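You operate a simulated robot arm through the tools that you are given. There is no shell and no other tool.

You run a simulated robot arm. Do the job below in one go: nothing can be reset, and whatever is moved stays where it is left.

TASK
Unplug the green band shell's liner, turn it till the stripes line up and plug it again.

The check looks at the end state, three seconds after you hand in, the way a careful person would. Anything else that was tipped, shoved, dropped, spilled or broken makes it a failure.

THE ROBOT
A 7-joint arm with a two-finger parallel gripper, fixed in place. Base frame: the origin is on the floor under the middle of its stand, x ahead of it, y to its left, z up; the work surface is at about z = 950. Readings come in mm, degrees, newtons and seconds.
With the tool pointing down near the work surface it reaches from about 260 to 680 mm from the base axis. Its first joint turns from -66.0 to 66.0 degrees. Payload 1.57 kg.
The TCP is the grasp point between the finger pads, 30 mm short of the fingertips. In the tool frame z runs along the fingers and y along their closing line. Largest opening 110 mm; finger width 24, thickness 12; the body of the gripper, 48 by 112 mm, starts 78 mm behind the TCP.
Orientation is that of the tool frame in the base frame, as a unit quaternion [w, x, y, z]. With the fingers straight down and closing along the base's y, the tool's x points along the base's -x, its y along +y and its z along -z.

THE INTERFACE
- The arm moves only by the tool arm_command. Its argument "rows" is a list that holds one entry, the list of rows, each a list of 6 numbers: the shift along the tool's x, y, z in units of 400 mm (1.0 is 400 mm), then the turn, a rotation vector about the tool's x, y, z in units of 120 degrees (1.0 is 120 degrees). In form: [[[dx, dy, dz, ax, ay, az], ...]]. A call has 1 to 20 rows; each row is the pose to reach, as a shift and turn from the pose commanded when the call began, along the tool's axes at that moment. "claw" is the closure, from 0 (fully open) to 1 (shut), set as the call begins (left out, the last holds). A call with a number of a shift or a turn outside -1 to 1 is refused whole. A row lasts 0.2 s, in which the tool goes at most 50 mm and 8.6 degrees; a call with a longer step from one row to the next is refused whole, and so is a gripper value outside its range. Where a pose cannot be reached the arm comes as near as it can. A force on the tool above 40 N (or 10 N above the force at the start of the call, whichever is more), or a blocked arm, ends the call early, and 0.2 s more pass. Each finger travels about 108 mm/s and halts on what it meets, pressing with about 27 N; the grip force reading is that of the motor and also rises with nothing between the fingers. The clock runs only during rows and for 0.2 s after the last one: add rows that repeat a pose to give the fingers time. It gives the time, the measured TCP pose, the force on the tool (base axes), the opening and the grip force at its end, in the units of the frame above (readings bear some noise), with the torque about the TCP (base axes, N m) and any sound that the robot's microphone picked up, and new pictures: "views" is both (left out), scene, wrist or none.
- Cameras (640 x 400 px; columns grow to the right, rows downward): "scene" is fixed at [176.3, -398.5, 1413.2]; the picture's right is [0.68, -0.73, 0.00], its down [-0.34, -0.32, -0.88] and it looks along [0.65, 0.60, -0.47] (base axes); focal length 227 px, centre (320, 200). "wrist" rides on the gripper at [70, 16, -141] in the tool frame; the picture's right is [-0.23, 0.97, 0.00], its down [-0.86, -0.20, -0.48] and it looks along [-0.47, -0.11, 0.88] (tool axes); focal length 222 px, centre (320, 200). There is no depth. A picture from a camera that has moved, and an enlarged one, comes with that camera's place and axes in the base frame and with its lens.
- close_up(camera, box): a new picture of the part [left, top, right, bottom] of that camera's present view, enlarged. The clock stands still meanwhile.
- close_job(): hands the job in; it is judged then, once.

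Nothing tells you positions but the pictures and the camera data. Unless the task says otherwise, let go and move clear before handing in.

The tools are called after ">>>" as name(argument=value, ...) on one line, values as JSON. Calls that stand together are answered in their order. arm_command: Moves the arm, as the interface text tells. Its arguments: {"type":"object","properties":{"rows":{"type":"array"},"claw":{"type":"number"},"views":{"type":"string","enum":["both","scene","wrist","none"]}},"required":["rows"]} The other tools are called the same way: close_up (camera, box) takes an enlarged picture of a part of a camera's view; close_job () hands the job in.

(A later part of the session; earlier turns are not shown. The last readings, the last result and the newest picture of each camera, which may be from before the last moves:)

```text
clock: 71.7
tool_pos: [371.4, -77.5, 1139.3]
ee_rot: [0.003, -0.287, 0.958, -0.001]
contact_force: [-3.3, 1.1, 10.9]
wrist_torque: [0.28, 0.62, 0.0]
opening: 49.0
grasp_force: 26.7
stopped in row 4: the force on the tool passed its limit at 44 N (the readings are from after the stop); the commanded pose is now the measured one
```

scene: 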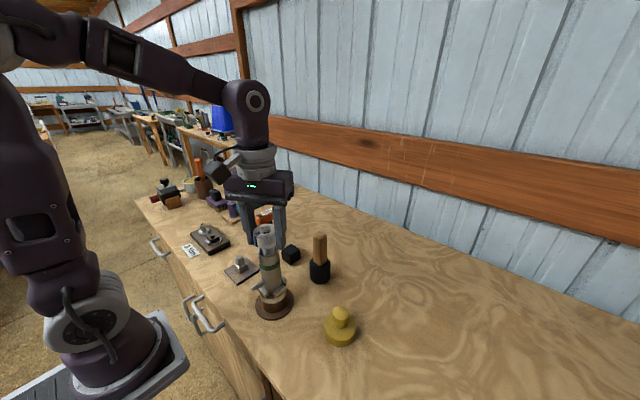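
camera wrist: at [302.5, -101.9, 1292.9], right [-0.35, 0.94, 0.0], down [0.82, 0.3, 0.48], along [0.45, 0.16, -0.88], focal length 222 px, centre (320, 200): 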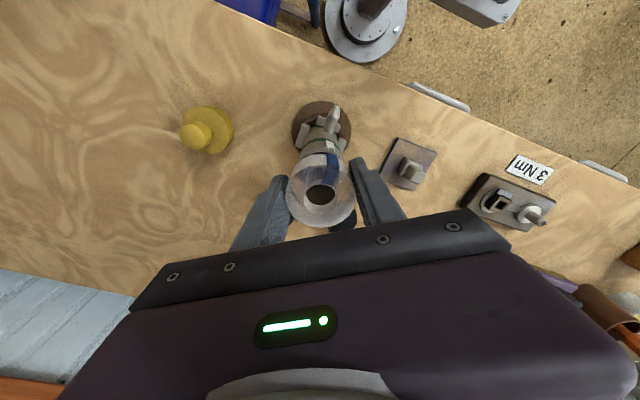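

The plug end was blocked right at entry, at 44 N. I'll lift off at once and look at how the tube sits in the shell.

>>> arm_command(rows=[[[0, 0, -0.01, 0, 0, 0], [0, 0, -0.02, 0, 0, 0], [0, 0, -0.0275, 0, 0, 0], [0, 0, -0.0275, 0, 0, 0]]])

>>> close_up(camera="scene", box=[245, 210, 305, 285])

>>> close_up(camera="wrist", box=[270, 90, 370, 235])

>>> close_up(camera="scene", box=[245, 265, 305, 325])

```text
clock: 72.7
tool_pos: [371.4, -78.2, 1151.3]
ee_rot: [0.002, -0.286, 0.958, -0.001]
contact_force: [0.3, 0.6, -1.4]
wrist_torque: [0.01, 0.02, -0.02]
opening: 49.1
grasp_force: 27.6
camera wrist: at [302.4, -103.1, 1291.0], right [-0.35, 0.94, 0.0], down [0.82, 0.3, 0.48], along [0.45, 0.16, -0.88], focal length 222 px, centre (320, 200)
```

scene: 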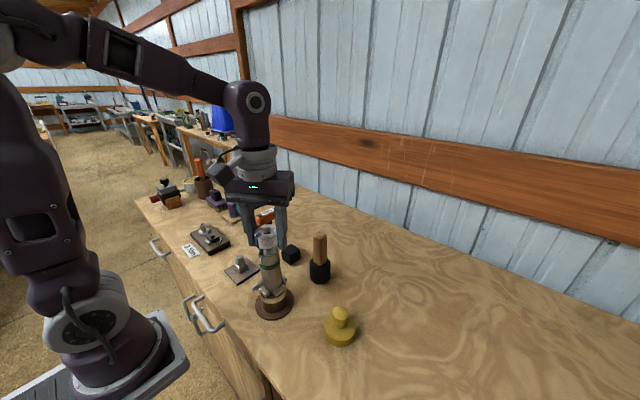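
wrist: 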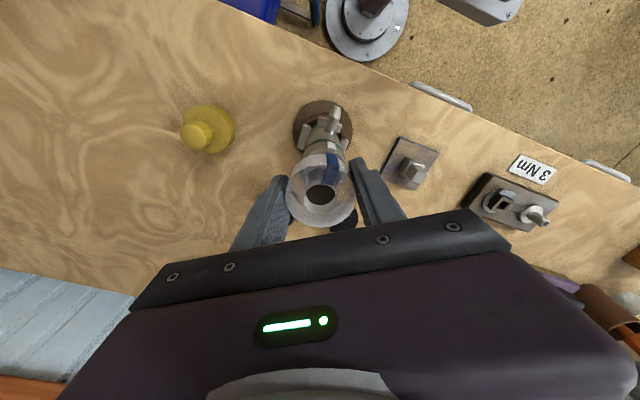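

```text
5.33 times, centred on (275, 248) of scene
camera zoom: at [176.3, -398.5, 1413.2], right [0.68, -0.73, 0.0], down [-0.34, -0.32, -0.88], along [0.65, 0.6, -0.47], focal length 1212 px, centre (560, -53)
```

zoom: 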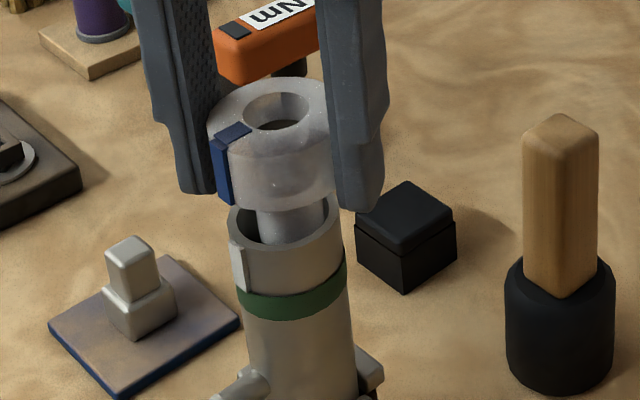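

```text
2.76 times, centred on (320, 162) of wrist
camera zoom: at [302.4, -103.1, 1291.0], right [-0.35, 0.94, 0.0], down [0.82, 0.3, 0.48], along [0.45, 0.16, -0.88], focal length 613 px, centre (320, 303)
```

zoom: 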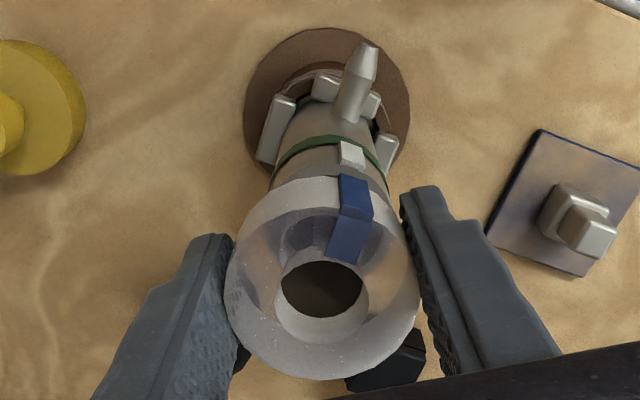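

```text
6.67 times, centred on (275, 295) of scene
camera zoom: at [176.3, -398.5, 1413.2], right [0.68, -0.73, 0.0], down [-0.34, -0.32, -0.88], along [0.65, 0.6, -0.47], focal length 1516 px, centre (620, -433)
```

zoom: 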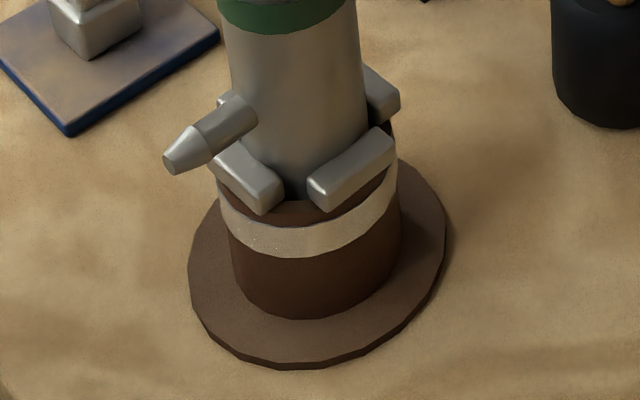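

The tube now sits about 2 mm off-centre in the shell, which explains the jam. I'll shift it back to centre and check before trying again.

>>> arm_command(rows=[[[0, 0.005, 0, 0, 0, 0], [0, 0.005, 0, 0, 0, 0], [0, 0.005, 0, 0, 0, 0]]])

>>> close_up(camera="scene", box=[245, 210, 305, 285])

>>> close_up(camera="wrist", box=[290, 90, 350, 170])

```text
clock: 73.5
tool_pos: [370.4, -77.0, 1149.5]
ee_rot: [0.001, -0.286, 0.958, 0.0]
contact_force: [0.0, 0.2, -0.8]
wrist_torque: [-0.02, -0.01, 0.03]
opening: 49.1
grasp_force: 27.0
camera wrist: at [301.6, -101.7, 1291.2], right [-0.35, 0.94, 0.0], down [0.82, 0.3, 0.48], along [0.45, 0.16, -0.88], focal length 222 px, centre (320, 200)
```

scene: 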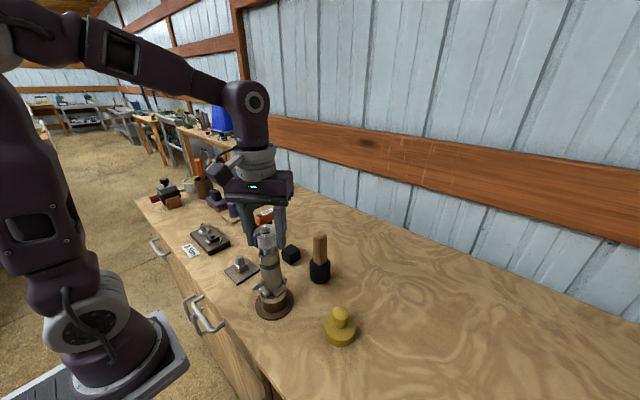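
wrist: 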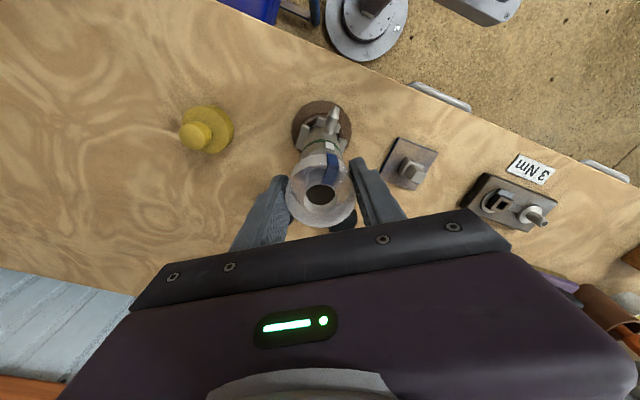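

```text
5.33 times, centred on (275, 248) of scene
camera zoom: at [176.3, -398.5, 1413.2], right [0.68, -0.73, 0.0], down [-0.34, -0.32, -0.88], along [0.65, 0.6, -0.47], focal length 1212 px, centre (560, -53)
```

zoom: 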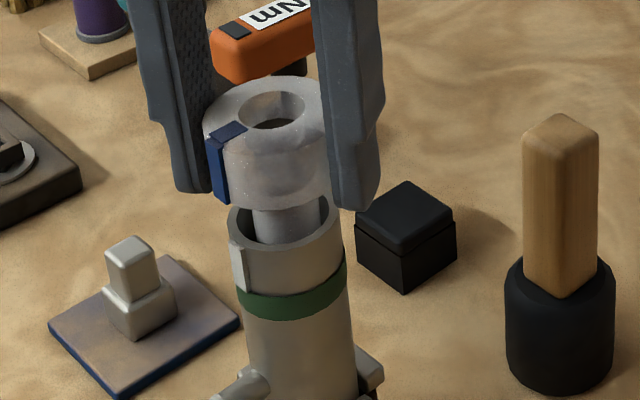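

```text
5.00 times, centred on (320, 130) of wrist
camera zoom: at [301.6, -101.7, 1291.2], right [-0.35, 0.94, 0.0], down [0.82, 0.3, 0.48], along [0.45, 0.16, -0.88], focal length 1111 px, centre (320, 550)
```

zoom: 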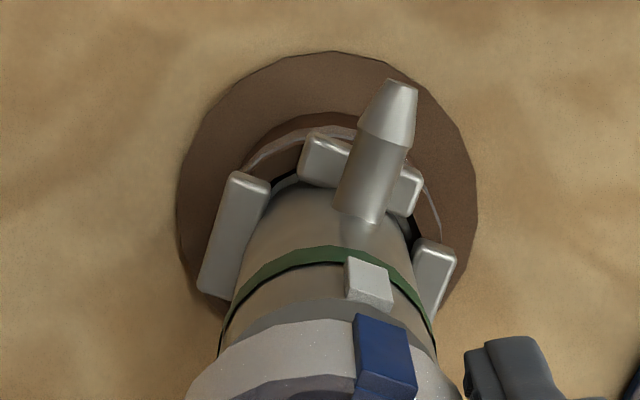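

The tube is centred again. I'll lower it once more with a close watch on force.

>>> arm_command(rows=[[[0, 0, 0.005, 0, 0, 0], [0, 0, 0.01, 0, 0, 0], [0, 0, 0.015, 0, 0, 0], [0, 0, 0.02, 0, 0, 0]]], views="none")

>>> arm_command(rows=[[[0, 0, 0.0025, 0, 0, 0]]], views="none")

>>> arm_command(rows=[[[0, 0, 0.0025, 0, 0, 0]]], views="none")

```text
clock: 74.5
tool_pos: [371.1, -77.1, 1142.1]
ee_rot: [0.002, -0.286, 0.958, -0.001]
contact_force: [0.5, 0.3, 0.2]
wrist_torque: [-0.01, 0.01, 0.0]
opening: 48.7
grasp_force: 27.2
```

```text
clock: 74.9
tool_pos: [369.6, -76.6, 1141.3]
ee_rot: [0.002, -0.286, 0.958, -0.001]
contact_force: [-0.4, 0.6, 2.6]
wrist_torque: [0.01, 0.01, 0.01]
opening: 48.9
grasp_force: 27.2
```

```text
clock: 75.3
tool_pos: [369.3, -77.4, 1139.2]
ee_rot: [0.002, -0.287, 0.958, -0.001]
contact_force: [0.0, 0.3, 5.2]
wrist_torque: [0.03, -0.03, 0.01]
opening: 49.4
grasp_force: 26.7
```

There's a slight 0.25° tool tilt left over from the stop. I'll lift 3 mm, remove it, and go down again.

>>> arm_command(rows=[[[0, 0, -0.0075, 0, 0, 0], [0, 0, -0.0075, -0.0011, 0.0017, 0], [0, 0, -0.0075, -0.0011, 0.0017, 0]]], views="none")

>>> arm_command(rows=[[[0, 0, 0.0025, 0, 0, 0], [0, 0, 0.005, 0, 0, 0], [0, 0, 0.0075, 0, 0, 0]]], views="none")

>>> arm_command(rows=[[[0, 0, 0.0025, 0, 0, 0]]], views="none")

```text
clock: 76.1
tool_pos: [368.8, -76.8, 1142.7]
ee_rot: [0.0, -0.286, 0.958, -0.001]
contact_force: [0.6, 0.7, -0.7]
wrist_torque: [0.0, 0.01, -0.01]
opening: 49.1
grasp_force: 26.9
```

```text
clock: 76.9
tool_pos: [369.1, -75.0, 1141.0]
ee_rot: [0.0, -0.286, 0.958, -0.001]
contact_force: [0.0, -0.6, 4.6]
wrist_torque: [0.01, -0.01, 0.03]
opening: 48.9
grasp_force: 27.3
```

```text
clock: 77.3
tool_pos: [369.9, -77.5, 1137.8]
ee_rot: [0.0, -0.287, 0.958, -0.002]
contact_force: [-0.6, 0.4, 3.9]
wrist_torque: [0.0, -0.01, 0.03]
opening: 49.1
grasp_force: 27.3
```

The force is steady at about 4 N, like the first smooth insertion. I'll carry on down.

>>> arm_command(rows=[[[0, 0, 0.0025, 0, 0, 0]]], views="none")

>>> arm_command(rows=[[[0, 0, 0.0025, 0, 0, 0]]], views="none")

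>>> arm_command(rows=[[[0, 0, 0.0025, 0, 0, 0]]], views="none")

```text
clock: 77.7
tool_pos: [368.7, -76.2, 1137.1]
ee_rot: [0.001, -0.287, 0.958, -0.001]
contact_force: [0.5, -0.9, 4.1]
wrist_torque: [-0.01, 0.02, 0.04]
opening: 49.0
grasp_force: 26.6
```

```text
clock: 78.1
tool_pos: [370.3, -76.1, 1136.5]
ee_rot: [0.001, -0.287, 0.958, -0.001]
contact_force: [1.3, 0.0, 3.9]
wrist_torque: [0.01, -0.01, -0.01]
opening: 48.8
grasp_force: 27.0
```

```text
clock: 78.5
tool_pos: [370.2, -77.0, 1134.2]
ee_rot: [0.0, -0.286, 0.958, 0.0]
contact_force: [-0.2, 0.8, 4.9]
wrist_torque: [0.02, 0.0, 0.0]
opening: 48.9
grasp_force: 27.1
```

It's going in well, so the jam was only misalignment. I'll continue to the seat.

>>> arm_command(rows=[[[0, 0, 0.0025, 0, 0, 0]]], views="none")

>>> arm_command(rows=[[[0, 0, 0.0025, 0, 0, 0]]], views="none")

>>> arm_command(rows=[[[0, 0, 0.0025, 0, 0, 0]]], views="none")

```text
clock: 78.9
tool_pos: [369.4, -76.8, 1134.0]
ee_rot: [0.0, -0.286, 0.958, -0.001]
contact_force: [0.4, 0.4, 4.1]
wrist_torque: [0.01, -0.01, -0.01]
opening: 48.8
grasp_force: 27.5
```

```text
clock: 79.3
tool_pos: [369.1, -76.8, 1133.1]
ee_rot: [0.0, -0.285, 0.958, 0.0]
contact_force: [0.1, 0.6, -6.0]
wrist_torque: [-0.03, 0.04, -0.01]
opening: 48.9
grasp_force: 27.1
```

```text
clock: 79.7
tool_pos: [370.4, -76.4, 1132.0]
ee_rot: [0.0, -0.287, 0.958, 0.0]
contact_force: [0.0, 0.1, -3.7]
wrist_torque: [0.07, 0.02, 0.0]
opening: 48.9
grasp_force: 27.2
```

>>> arm_command(rows=[[[0, 0, 0.0025, 0, 0, 0]]], views="none")

>>> arm_command(rows=[[[0, 0, 0.0025, 0, 0, 0]]], views="scene")

>>> close_up(camera="scene", box=[245, 215, 300, 280])

```text
clock: 80.1
tool_pos: [369.3, -75.6, 1130.9]
ee_rot: [0.0, -0.287, 0.958, -0.001]
contact_force: [0.8, 0.6, 0.3]
wrist_torque: [0.03, 0.01, 0.01]
opening: 49.2
grasp_force: 26.8
```

```text
clock: 80.5
tool_pos: [370.2, -76.5, 1130.6]
ee_rot: [0.0, -0.287, 0.958, -0.001]
contact_force: [0.6, -3.6, 1.7]
wrist_torque: [-0.09, 0.0, 0.0]
opening: 49.0
grasp_force: 27.2
```

scene: 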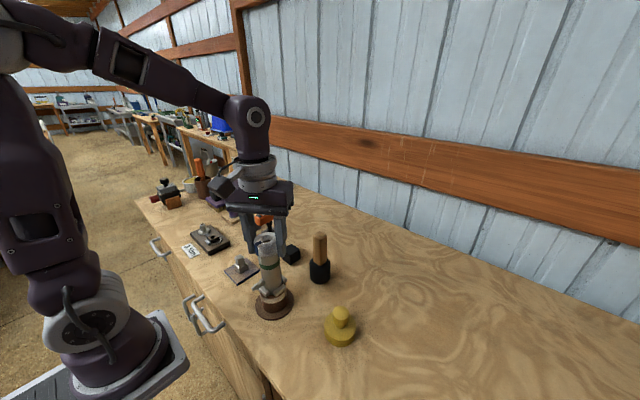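

```text
6.15 times, centred on (272, 248) of scene
camera zoom: at [176.2, -398.6, 1413.2], right [0.68, -0.73, 0.0], down [-0.34, -0.32, -0.88], along [0.65, 0.6, -0.47], focal length 1399 px, centre (612, -92)
```

zoom: 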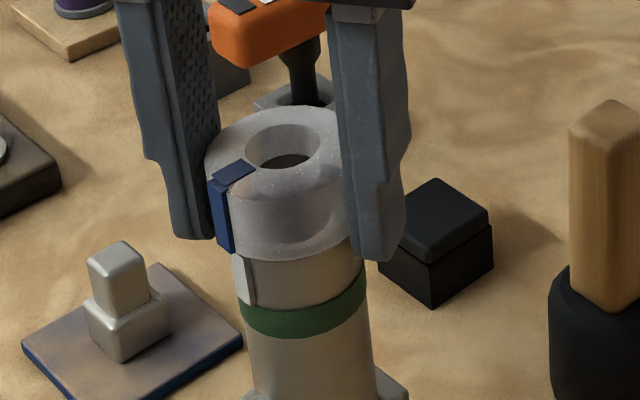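

>>> arm_command(rows=[[[0, 0, 0.002, 0, 0, 0]]], views="none")

```text
clock: 80.9
tool_pos: [370.5, -75.4, 1130.3]
ee_rot: [0.001, -0.287, 0.958, -0.001]
contact_force: [0.8, 4.2, 19.4]
wrist_torque: [0.26, 0.19, -0.03]
opening: 49.0
grasp_force: 26.3
```

It's seated again (19 N at the stop). I'll ease off, release, and check the alignment.

>>> arm_command(rows=[[[0, 0, -0.0025, 0, 0, 0], [0, 0, -0.0025, 0, 0, 0]]], views="none")

>>> arm_command(rows=[[[0, 0, 0, 0, 0, 0], [0, 0, 0, 0, 0, 0], [0, 0, 0, 0, 0, 0]]], claw=0.15)

>>> close_up(camera="wrist", box=[300, 130, 350, 180])

>>> close_up(camera="scene", box=[245, 215, 300, 280])

```text
clock: 81.5
tool_pos: [369.0, -76.1, 1130.7]
ee_rot: [0.0, -0.286, 0.958, -0.001]
contact_force: [1.4, 0.9, 1.0]
wrist_torque: [-0.03, -0.09, 0.0]
opening: 48.8
grasp_force: 27.5
```

```text
clock: 82.3
tool_pos: [369.4, -76.1, 1130.4]
ee_rot: [0.0, -0.286, 0.958, -0.001]
contact_force: [0.3, -0.1, -0.8]
wrist_torque: [-0.02, 0.0, -0.01]
opening: 93.8
grasp_force: 0.1
camera wrist: at [301.2, -101.1, 1271.6], right [-0.35, 0.94, 0.0], down [0.82, 0.3, 0.48], along [0.45, 0.16, -0.88], focal length 222 px, centre (320, 200)
```

scene: 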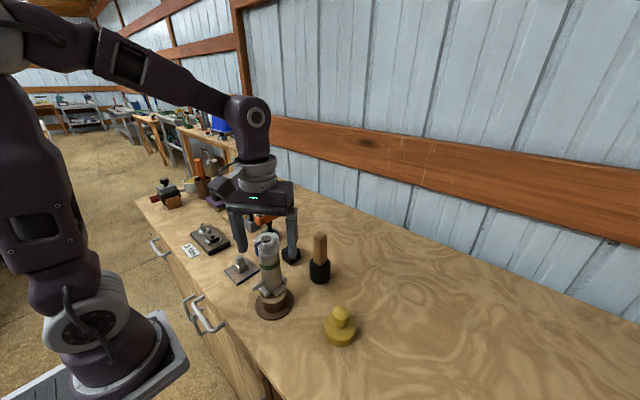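
wrist: 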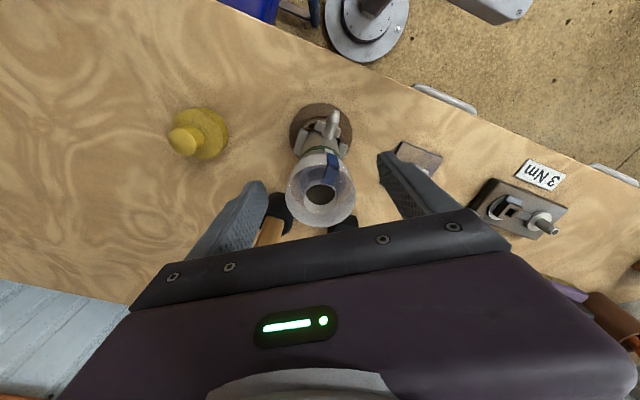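

```text
8.00 times, centred on (325, 155) of wrist
camera zoom: at [301.2, -101.1, 1271.6], right [-0.35, 0.94, 0.0], down [0.82, 0.3, 0.48], along [0.45, 0.16, -0.88], focal length 1777 px, centre (280, 560)
```

zoom: 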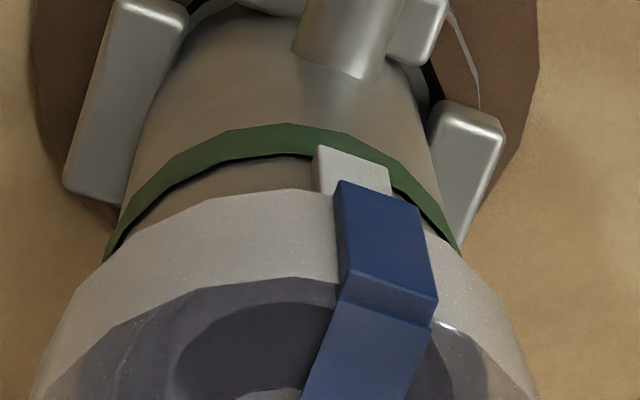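

```text
6.15 times, centred on (272, 248) of scene
camera zoom: at [176.2, -398.5, 1413.2], right [0.68, -0.73, 0.0], down [-0.34, -0.32, -0.88], along [0.65, 0.6, -0.47], focal length 1399 px, centre (612, -92)
```

zoom: 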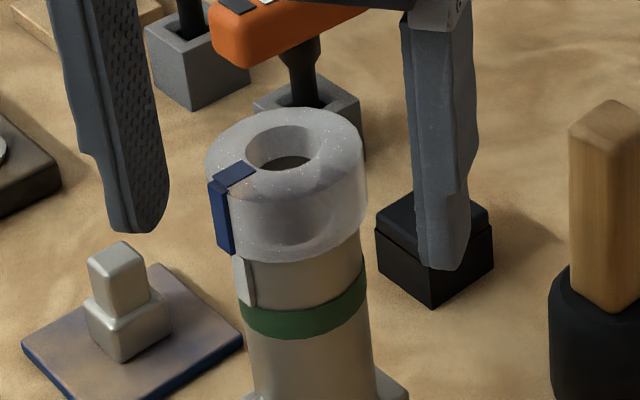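

The residual is now under 1° in this view. I'll confirm with the same head-on view as before.

>>> arm_command(rows=[[[0, 0, -0.02, 0, 0, 0], [0, 0, -0.08, 0, 0, 0], [0, 0, -0.16, 0, 0, 0], [0, 0, -0.24, 0, 0, 0], [0, 0, -0.3, 0, 0, 0], [0.0316, 0.0116, -0.2685, 0.0097, -0.0324, 0.0549], [0.0631, 0.0232, -0.237, 0.0194, -0.0648, 0.1099], [0.0947, 0.0348, -0.2055, 0.029, -0.0971, 0.1648], [0.1262, 0.0464, -0.174, 0.0387, -0.1295, 0.2198], [0.1578, 0.058, -0.1425, 0.0484, -0.1619, 0.2747], [0.1578, 0.058, -0.1425, 0.0484, -0.1619, 0.2747]]])

>>> close_up(camera="wrist", box=[310, 140, 365, 205])

>>> close_up(camera="scene", box=[240, 220, 370, 350])

```text
clock: 84.7
tool_pos: [303.8, -90.6, 1189.2]
ee_rot: [0.174, 0.001, 0.985, -0.001]
contact_force: [0.3, -0.6, 0.6]
wrist_torque: [0.01, -0.01, 0.02]
opening: 93.5
grasp_force: 0.1
camera wrist: at [189.4, -74.8, 1297.9], right [0.21, 0.97, 0.08], down [0.64, -0.2, 0.74], along [0.74, -0.11, -0.66], focal length 222 px, centre (320, 200)
```

scene: 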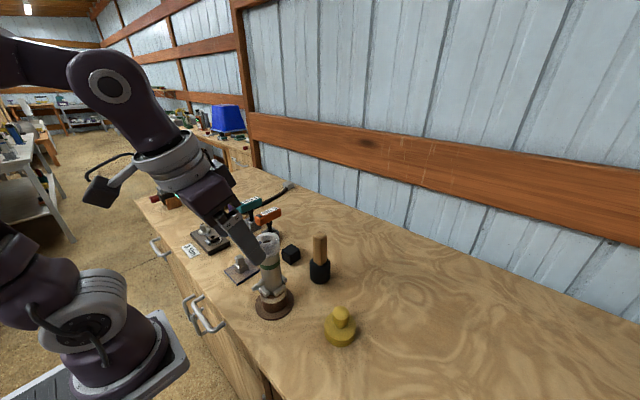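
wrist: 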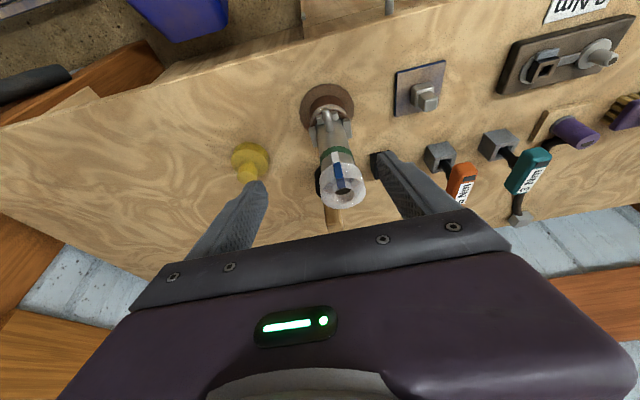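

```text
6.15 times, centred on (338, 172) of wrist
camera zoom: at [189.4, -74.8, 1297.9], right [0.21, 0.97, 0.08], down [0.64, -0.2, 0.74], along [0.74, -0.11, -0.66], focal length 1367 px, centre (212, 369)
```

zoom: 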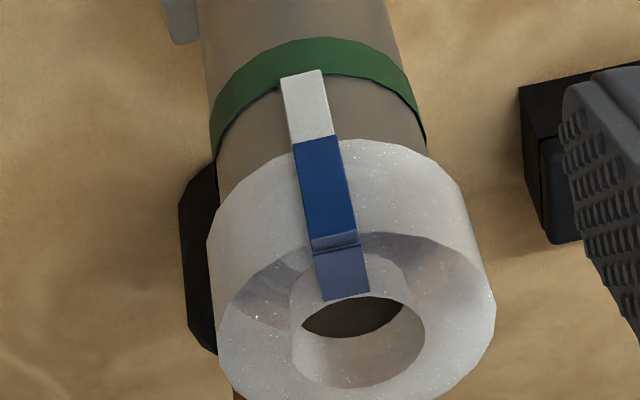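

```text
3.08 times, centred on (305, 285) of scene
camera zoom: at [176.2, -398.5, 1413.2], right [0.68, -0.73, 0.0], down [-0.34, -0.32, -0.88], along [0.65, 0.6, -0.47], focal length 700 px, centre (366, -62)
```

zoom: 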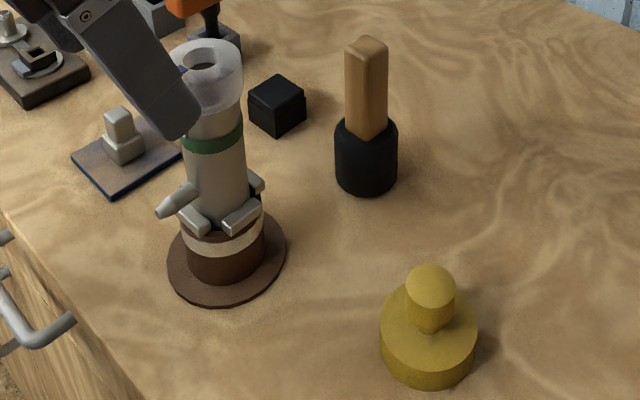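

The blue and white stripes now form one continuous line and the liner is fully seated. Next I'll fetch the yellow lid and put it back on, starting by moving over it.

>>> arm_command(rows=[[[-0.0257, 0, -0.0705, 0, 0, 0], [-0.0513, 0, -0.141, 0, 0, 0], [-0.0953, -0.0581, -0.121, 0.0087, 0.0269, 0.0495], [-0.1394, -0.1162, -0.1009, 0.0174, 0.0537, 0.099], [-0.1834, -0.1743, -0.0809, 0.0262, 0.0806, 0.1485], [-0.2274, -0.2323, -0.0609, 0.0349, 0.1074, 0.1979], [-0.2715, -0.2904, -0.0408, 0.0436, 0.1343, 0.2474], [-0.3155, -0.3485, -0.0208, 0.0523, 0.1611, 0.2969], [-0.3155, -0.3485, -0.0208, 0.0523, 0.1611, 0.2969]]], claw=0.35)

>>> close_up(camera="wrist", box=[270, 80, 370, 190])

>>> close_up(camera="scene", box=[245, 220, 300, 285])

```text
clock: 86.7
tool_pos: [419.5, -229.9, 1236.9]
ee_rot: [-0.001, 0.31, 0.951, 0.001]
contact_force: [0.0, -0.4, -1.3]
wrist_torque: [0.0, -0.02, 0.01]
opening: 71.5
grasp_force: 0.1
camera wrist: at [372.4, -176.7, 1378.1], right [0.76, 0.65, 0.0], down [0.57, -0.66, 0.48], along [0.31, -0.36, -0.88], focal length 222 px, centre (320, 200)
```

scene: 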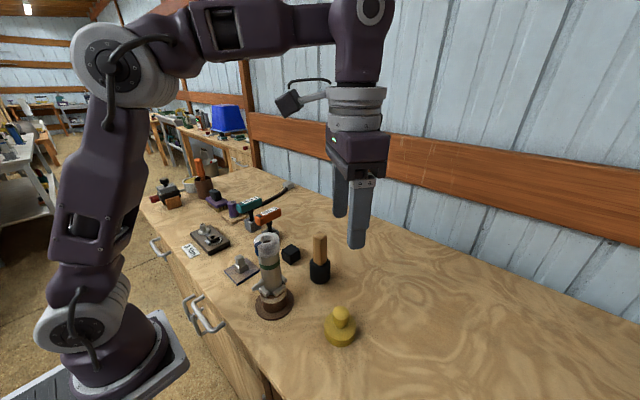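
wrist: 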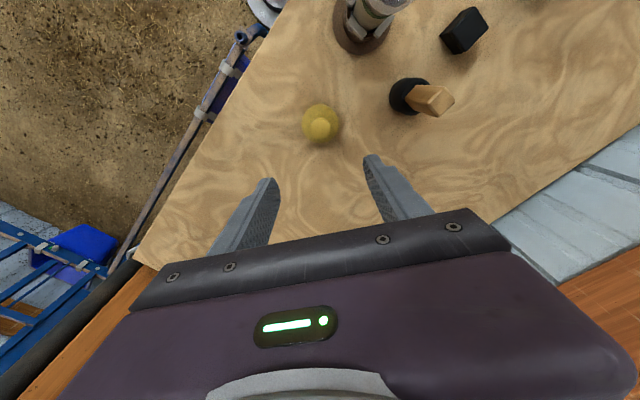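

```text
3.64 times, centred on (320, 135) of wrist
camera zoom: at [372.4, -176.7, 1378.1], right [0.76, 0.65, 0.0], down [0.57, -0.66, 0.48], along [0.31, -0.36, -0.88], focal length 808 px, centre (320, 436)
```

zoom: 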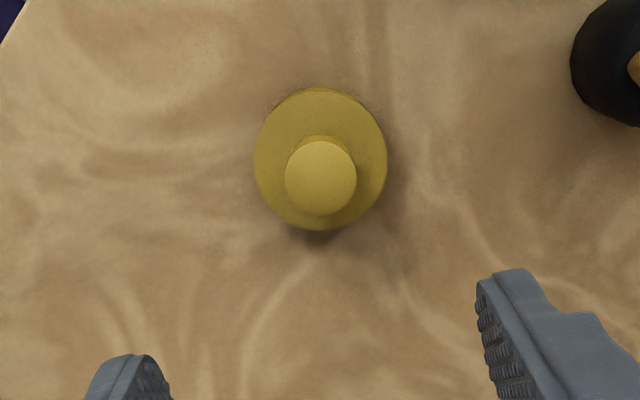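

```text
6.15 times, centred on (272, 252) of scene
camera zoom: at [176.3, -398.5, 1413.2], right [0.68, -0.73, 0.0], down [-0.34, -0.32, -0.88], along [0.65, 0.6, -0.47], focal length 1399 px, centre (612, -123)
```

zoom: 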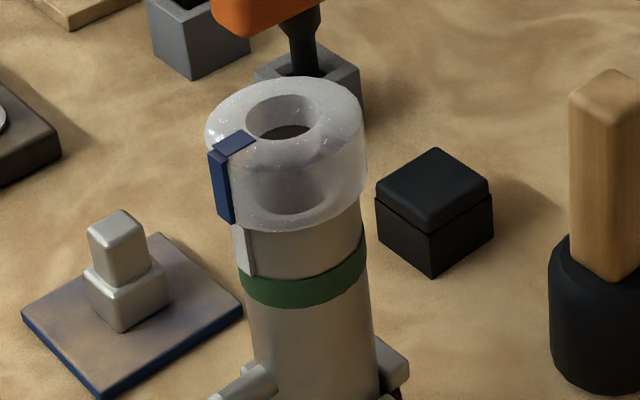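

The gripper is centred over the lid's knob and the liner still looks good. I'll go down to grip the knob.

>>> arm_command(rows=[[[0.0024, 0.0008, 0.08, 0, 0, 0], [0.0024, 0.0008, 0.17, 0, 0, 0], [0.0024, 0.0008, 0.26, 0, 0, 0], [0.0024, 0.0008, 0.35, 0, 0, 0], [0.0024, 0.0008, 0.43, 0, 0, 0], [0.0024, 0.0008, 0.49, 0, 0, 0], [0.0024, 0.0008, 0.535, 0, 0, 0], [0.0024, 0.0008, 0.565, 0, 0, 0], [0.0024, 0.0008, 0.5775, 0, 0, 0], [0.0024, 0.0008, 0.5775, 0, 0, 0]]])

>>> close_up(camera="wrist", box=[240, 110, 400, 240])

>>> close_up(camera="scene", box=[310, 285, 375, 350])

```text
clock: 88.9
tool_pos: [418.9, -230.6, 1008.3]
ee_rot: [0.0, 0.309, 0.951, -0.001]
contact_force: [-0.4, -0.2, -0.3]
wrist_torque: [-0.01, -0.01, 0.0]
opening: 71.6
grasp_force: 0.1
camera wrist: at [371.2, -177.2, 1149.0], right [0.76, 0.65, 0.0], down [0.57, -0.66, 0.48], along [0.31, -0.36, -0.88], focal length 222 px, centre (320, 200)
```

scene: 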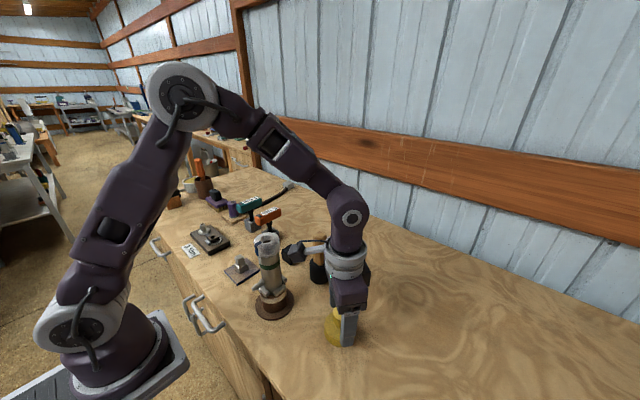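
wrist: 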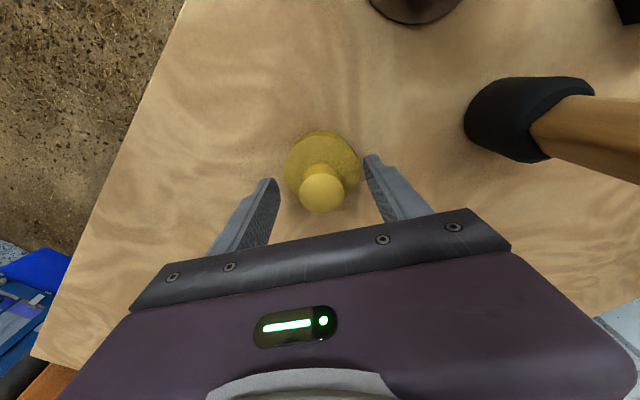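

```text
3.08 times, centred on (320, 175) of wrist
camera zoom: at [371.2, -177.2, 1149.0], right [0.76, 0.65, 0.0], down [0.57, -0.66, 0.48], along [0.31, -0.36, -0.88], focal length 684 px, centre (320, 277)
```

zoom: 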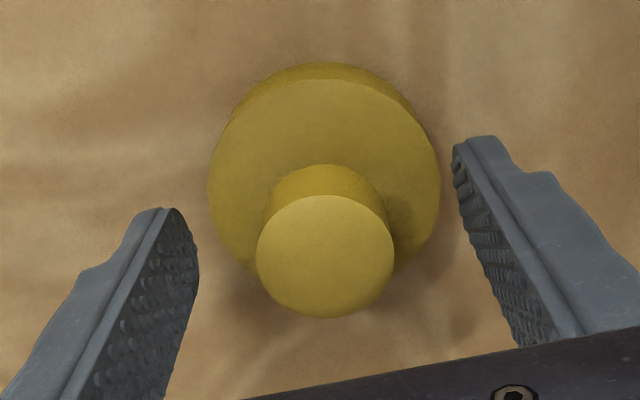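

```text
6.15 times, centred on (342, 318) of scene
camera zoom: at [176.3, -398.5, 1413.2], right [0.68, -0.73, 0.0], down [-0.34, -0.32, -0.88], along [0.65, 0.6, -0.47], focal length 1399 px, centre (182, -523)
```

zoom: 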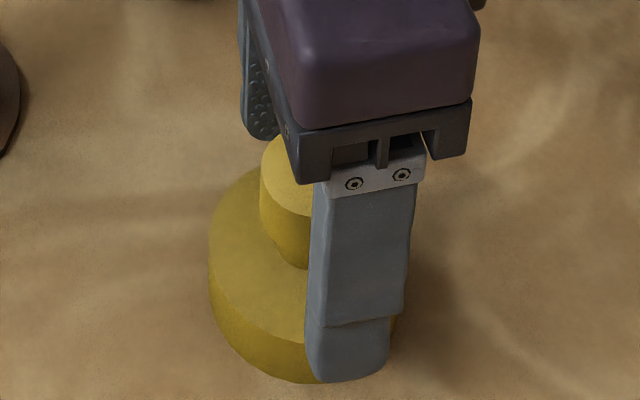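

>>> arm_command(rows=[[[0, 0.0022, 0.004, 0, 0, 0], [0, 0.0022, 0.0075, 0, 0, 0], [0, 0.0022, 0.0075, 0, 0, 0]]], views="none")

>>> arm_command(rows=[[[0, 0, 0, 0, 0, 0], [0, 0, 0, 0, 0, 0], [0, 0, 0, 0, 0, 0], [0, 0, 0, 0, 0, 0]]], claw=1)

>>> close_up(camera="wrist", box=[240, 110, 400, 240])

```text
clock: 89.7
tool_pos: [420.7, -229.5, 1005.7]
ee_rot: [0.001, 0.309, 0.951, 0.0]
contact_force: [0.6, -0.5, 0.2]
wrist_torque: [-0.02, 0.03, -0.04]
opening: 71.4
grasp_force: 0.1
```

```text
clock: 90.7
tool_pos: [420.0, -228.8, 1006.2]
ee_rot: [0.001, 0.31, 0.951, -0.001]
contact_force: [-0.1, 1.3, -0.1]
wrist_torque: [-0.04, 0.03, 0.01]
opening: 29.6
grasp_force: 26.8
camera wrist: at [372.2, -175.0, 1146.3], right [0.76, 0.65, 0.0], down [0.57, -0.66, 0.48], along [0.31, -0.36, -0.88], focal length 222 px, centre (320, 200)
```

scene: 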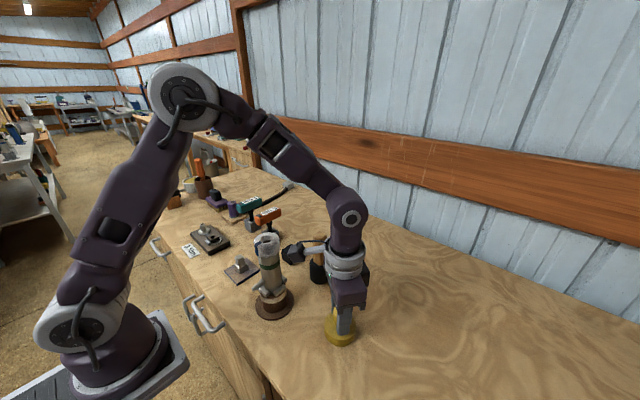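
wrist: 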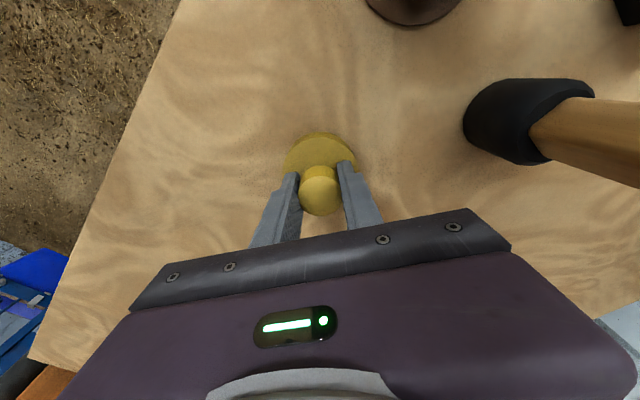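

```text
3.08 times, centred on (320, 175) of wrist
camera zoom: at [372.2, -175.0, 1146.3], right [0.76, 0.65, 0.0], down [0.57, -0.66, 0.48], along [0.31, -0.36, -0.88], focal length 684 px, centre (320, 277)
```

zoom: 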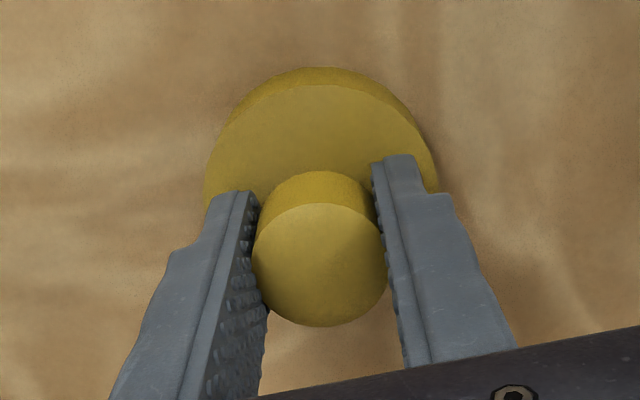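

The lid is gripped. I'll lift it high and carry it over the liner, then check alignment before lowering.

>>> arm_command(rows=[[[0, 0, -0.02, 0, 0, 0], [0, 0, -0.1, 0, 0, 0], [0, 0, -0.2, 0, 0, 0], [0, 0, -0.3, 0, 0, 0], [0, 0, -0.4, 0, 0, 0], [0, 0, -0.5, 0, 0, 0], [0, 0, -0.5875, 0, 0, 0], [0.0544, 0.0393, -0.5875, 0, 0, 0], [0.1088, 0.0787, -0.5875, 0, 0, 0], [0.1633, 0.118, -0.5875, 0, 0, 0], [0.2177, 0.1573, -0.5875, 0, 0, 0], [0.2721, 0.1967, -0.5875, 0, 0, 0], [0.3265, 0.236, -0.5875, 0, 0, 0], [0.3265, 0.236, -0.5875, 0, 0, 0]]])

>>> close_up(camera="scene", box=[235, 180, 310, 290])

>>> close_up(camera="wrist", box=[260, 90, 380, 230])

```text
clock: 93.7
tool_pos: [366.7, -77.0, 1240.2]
ee_rot: [0.001, 0.309, 0.951, 0.0]
contact_force: [-0.1, -0.3, -0.4]
wrist_torque: [0.02, 0.0, 0.05]
opening: 29.5
grasp_force: 26.6
camera wrist: at [319.5, -23.1, 1381.1], right [0.76, 0.65, 0.0], down [0.57, -0.66, 0.48], along [0.31, -0.36, -0.88], focal length 222 px, centre (320, 200)
```

scene: 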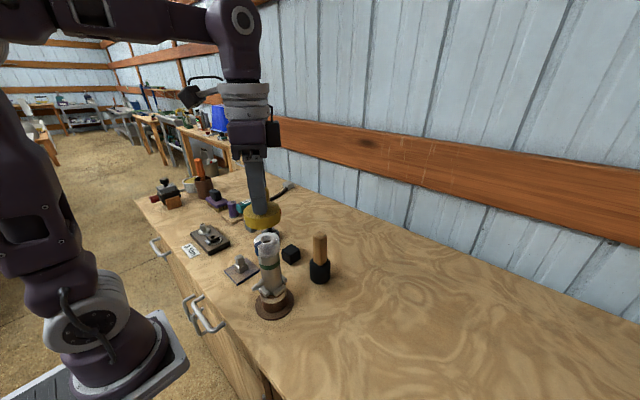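
wrist: 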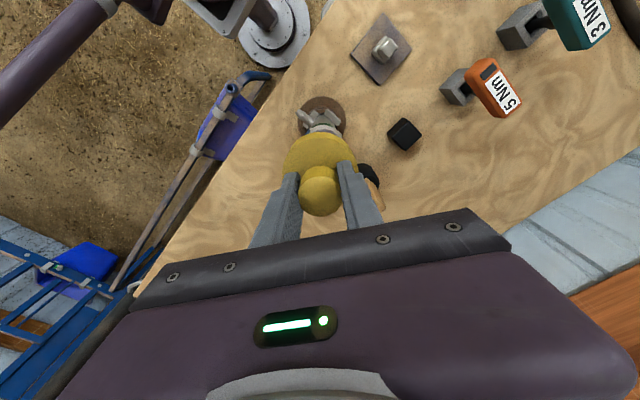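

```text
3.64 times, centred on (272, 235) of scene
camera zoom: at [176.2, -398.5, 1413.2], right [0.68, -0.73, 0.0], down [-0.34, -0.32, -0.88], along [0.65, 0.6, -0.47], focal length 827 px, centre (493, 73)
```

zoom: 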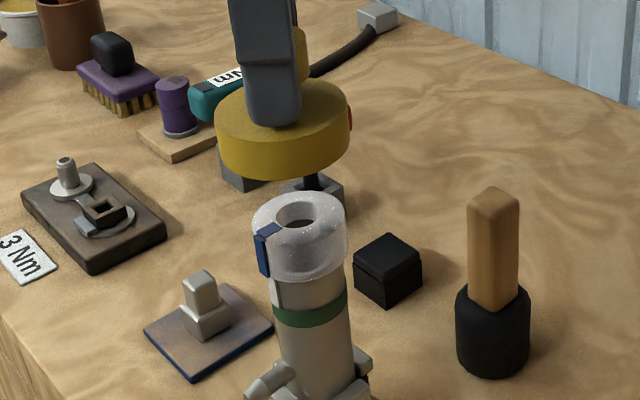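

```text
2.86 times, centred on (320, 160) of wrist
camera zoom: at [319.5, -23.1, 1381.1], right [0.76, 0.65, 0.0], down [0.57, -0.66, 0.48], along [0.31, -0.36, -0.88], focal length 635 px, centre (320, 314)
```

zoom: 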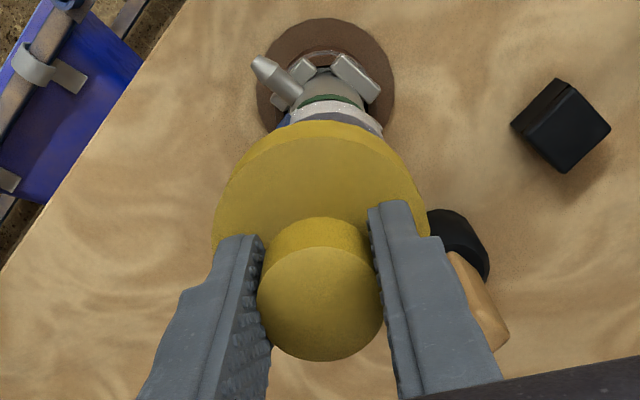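

The lid is a couple of millimetres off the liner axis. I'll zoom in to measure the offset precisely.

>>> close_up(camera="wrist", box=[285, 85, 360, 160])

>>> close_up(camera="scene", box=[245, 190, 300, 265])

```text
5.33 times, centred on (322, 122) of wrist
camera zoom: at [319.5, -23.1, 1381.1], right [0.76, 0.65, 0.0], down [0.57, -0.66, 0.48], along [0.31, -0.36, -0.88], focal length 1185 px, centre (307, 613)
```

zoom: 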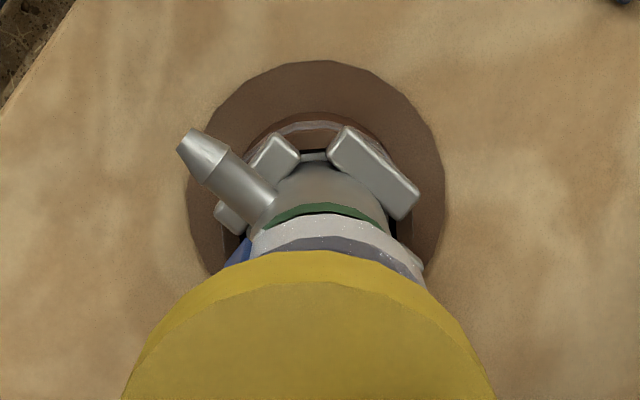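

```text
5.33 times, centred on (272, 228) of scene
camera zoom: at [176.2, -398.5, 1413.2], right [0.68, -0.73, 0.0], down [-0.34, -0.32, -0.88], along [0.65, 0.6, -0.47], focal length 1212 px, centre (573, 53)
```

zoom: 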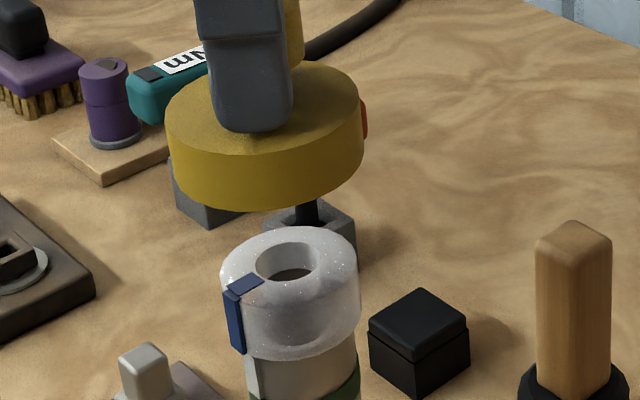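

I'll shift about 2.6 mm to put the lid over the liner axis and lower it to about 10 mm above the collar for another check.

>>> arm_command(rows=[[[-0.0032, 0.0058, 0, 0, 0, 0], [-0.0032, 0.0058, 0.03, 0, 0, 0], [-0.0032, 0.0058, 0.06, 0, 0, 0], [-0.0032, 0.0058, 0.085, 0, 0, 0], [-0.0032, 0.0058, 0.085, 0, 0, 0]]])

>>> close_up(camera="scene", box=[245, 195, 300, 270])

>>> close_up(camera="wrist", box=[280, 85, 360, 180])

```text
clock: 94.9
tool_pos: [372.2, -74.4, 1205.0]
ee_rot: [0.001, 0.308, 0.951, 0.0]
contact_force: [-0.6, 0.0, 0.2]
wrist_torque: [0.0, 0.01, 0.0]
opening: 30.0
grasp_force: 27.3
camera wrist: at [324.7, -20.5, 1345.6], right [0.76, 0.65, 0.0], down [0.57, -0.66, 0.48], along [0.31, -0.36, -0.88], focal length 222 px, centre (320, 200)
```

scene: 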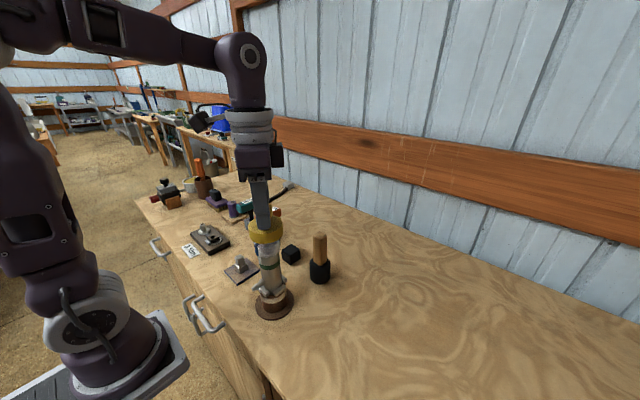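
wrist: 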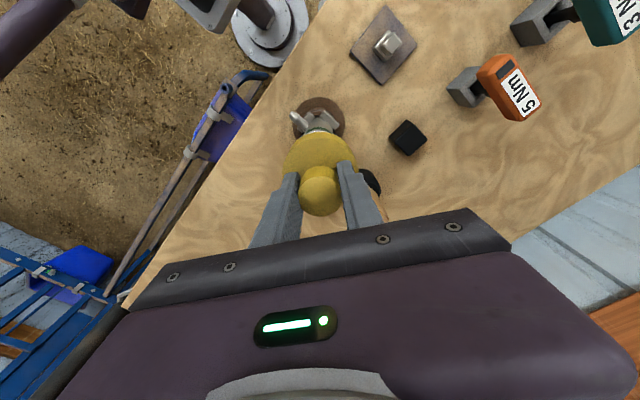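

```text
5.33 times, centred on (272, 232) of scene
camera zoom: at [176.3, -398.5, 1413.2], right [0.68, -0.73, 0.0], down [-0.34, -0.32, -0.88], along [0.65, 0.6, -0.47], focal length 1212 px, centre (573, 27)
```

zoom: 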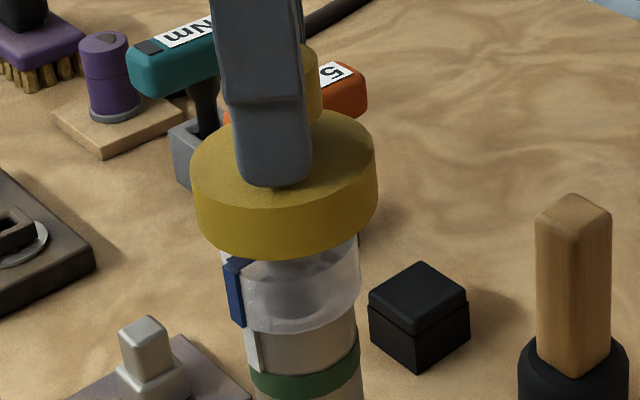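

```text
4.21 times, centred on (320, 132) of wrist
camera zoom: at [324.7, -20.5, 1345.6], right [0.76, 0.65, 0.0], down [0.57, -0.66, 0.48], along [0.31, -0.36, -0.88], focal length 935 px, centre (320, 484)
```

zoom: 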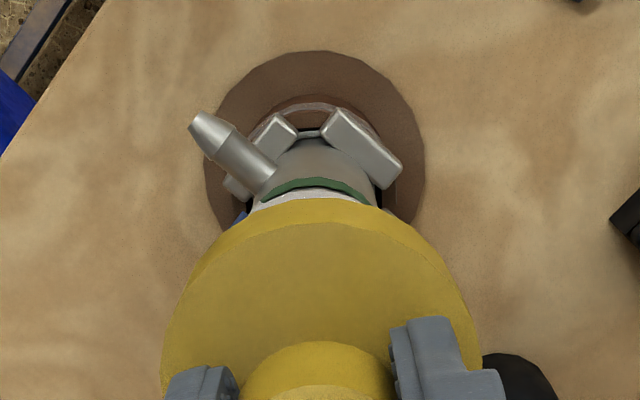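

The lid overshot by about 2.9 mm. I'll correct back and re-check the reading.

>>> arm_command(rows=[[[0.0017, -0.0032, 0, 0, 0, 0], [0.0033, -0.0064, 0, 0, 0, 0], [0.0033, -0.0064, 0, 0, 0, 0], [0.0033, -0.0064, 0, 0, 0, 0]]], views="wrist")

>>> close_up(camera="scene", box=[245, 195, 300, 270])

>>> close_up(camera="wrist", box=[280, 85, 360, 180])

```text
clock: 95.9
tool_pos: [369.1, -75.3, 1206.9]
ee_rot: [0.001, 0.309, 0.951, 0.0]
contact_force: [0.8, -0.4, 0.7]
wrist_torque: [0.02, -0.01, -0.01]
opening: 29.4
grasp_force: 27.5
camera wrist: at [321.3, -21.9, 1346.9], right [0.76, 0.65, 0.0], down [0.57, -0.66, 0.48], along [0.31, -0.36, -0.88], focal length 222 px, centre (320, 200)
```

wrist: 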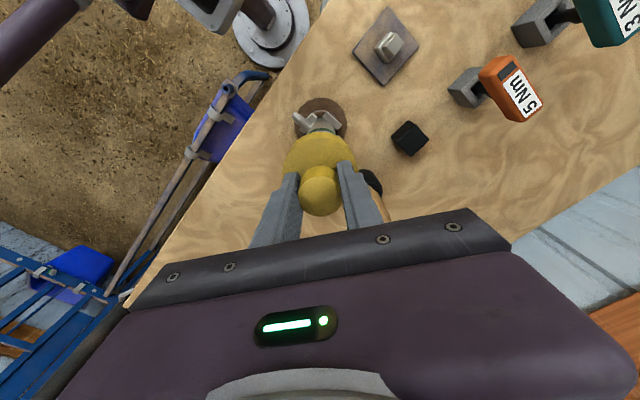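

```text
5.33 times, centred on (272, 232) of scene
camera zoom: at [176.3, -398.5, 1413.2], right [0.68, -0.73, 0.0], down [-0.34, -0.32, -0.88], along [0.65, 0.6, -0.47], focal length 1212 px, centre (573, 27)
```

zoom: 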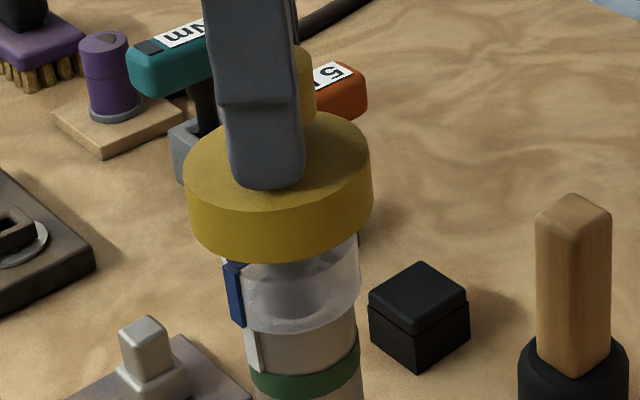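

```text
4.21 times, centred on (320, 132) of wrist
camera zoom: at [321.3, -21.9, 1346.9], right [0.76, 0.65, 0.0], down [0.57, -0.66, 0.48], along [0.31, -0.36, -0.88], focal length 935 px, centre (320, 484)
```

zoom: 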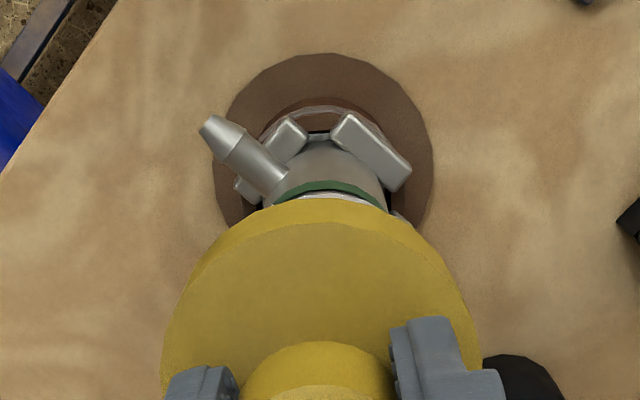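

I'm within about 1.5 mm now. One last small shift to (370, -75.7), where the lid originally sat, and a check.

>>> arm_command(rows=[[[-0.0023, 0.0023, 0, 0, 0, 0], [-0.0023, 0.0023, 0, 0, 0, 0], [-0.0023, 0.0023, 0, 0, 0, 0]]], views="wrist")

>>> close_up(camera="scene", box=[245, 195, 300, 270])

```text
clock: 96.7
tool_pos: [370.9, -75.7, 1206.4]
ee_rot: [0.001, 0.309, 0.951, -0.001]
contact_force: [-0.7, 0.1, 0.5]
wrist_torque: [0.04, -0.01, -0.01]
opening: 29.7
grasp_force: 27.0
camera wrist: at [322.4, -21.9, 1346.4], right [0.76, 0.65, 0.0], down [0.57, -0.66, 0.48], along [0.31, -0.36, -0.88], focal length 222 px, centre (320, 200)
```

wrist: 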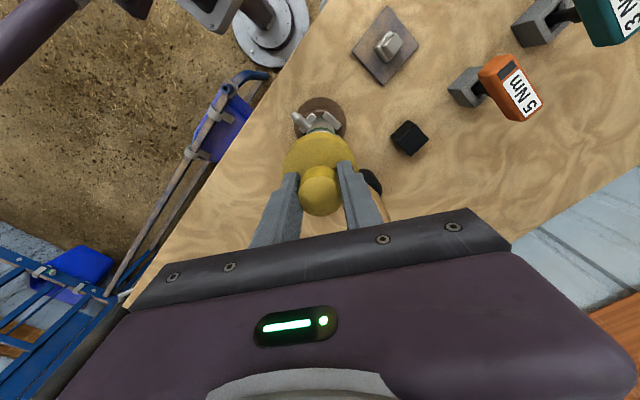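

```text
5.33 times, centred on (272, 232) of scene
camera zoom: at [176.3, -398.5, 1413.2], right [0.68, -0.73, 0.0], down [-0.34, -0.32, -0.88], along [0.65, 0.6, -0.47], focal length 1212 px, centre (573, 27)
```

zoom: 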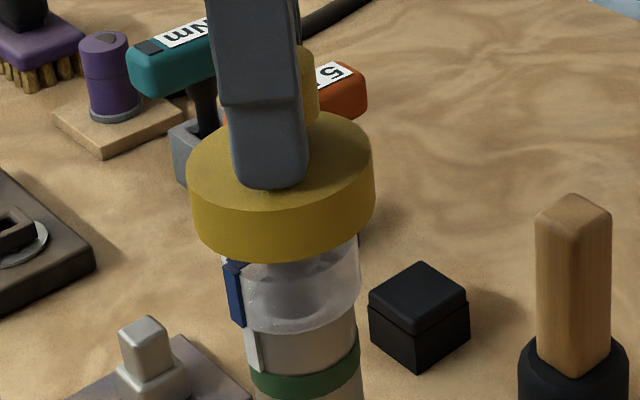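

The lid is now lined up with the collar. I'll lower it gently and watch the force.

>>> arm_command(rows=[[[0, 0, 0.01, 0, 0, 0], [0, 0, 0.02, 0, 0, 0], [0, 0, 0.025, 0, 0, 0]]], views="none")

>>> arm_command(rows=[[[0, 0, 0.0025, 0, 0, 0], [0, 0, 0.005, 0, 0, 0]]], views="none")

>>> arm_command(rows=[[[0, 0, 0.0025, 0, 0, 0]]], views="none")

```text
clock: 97.5
tool_pos: [371.1, -74.5, 1195.9]
ee_rot: [0.0, 0.309, 0.951, 0.0]
contact_force: [0.4, 0.4, -1.2]
wrist_torque: [0.01, -0.01, 0.03]
opening: 29.6
grasp_force: 26.9
```

```text
clock: 98.1
tool_pos: [370.3, -74.7, 1194.8]
ee_rot: [0.0, 0.309, 0.951, 0.0]
contact_force: [-0.1, 0.3, 0.1]
wrist_torque: [0.03, 0.01, -0.02]
opening: 29.7
grasp_force: 27.0
```

```text
clock: 98.5
tool_pos: [371.7, -74.2, 1192.0]
ee_rot: [0.0, 0.309, 0.951, 0.0]
contact_force: [-0.3, 0.1, 3.0]
wrist_torque: [0.08, 0.09, 0.0]
opening: 29.5
grasp_force: 26.8
```

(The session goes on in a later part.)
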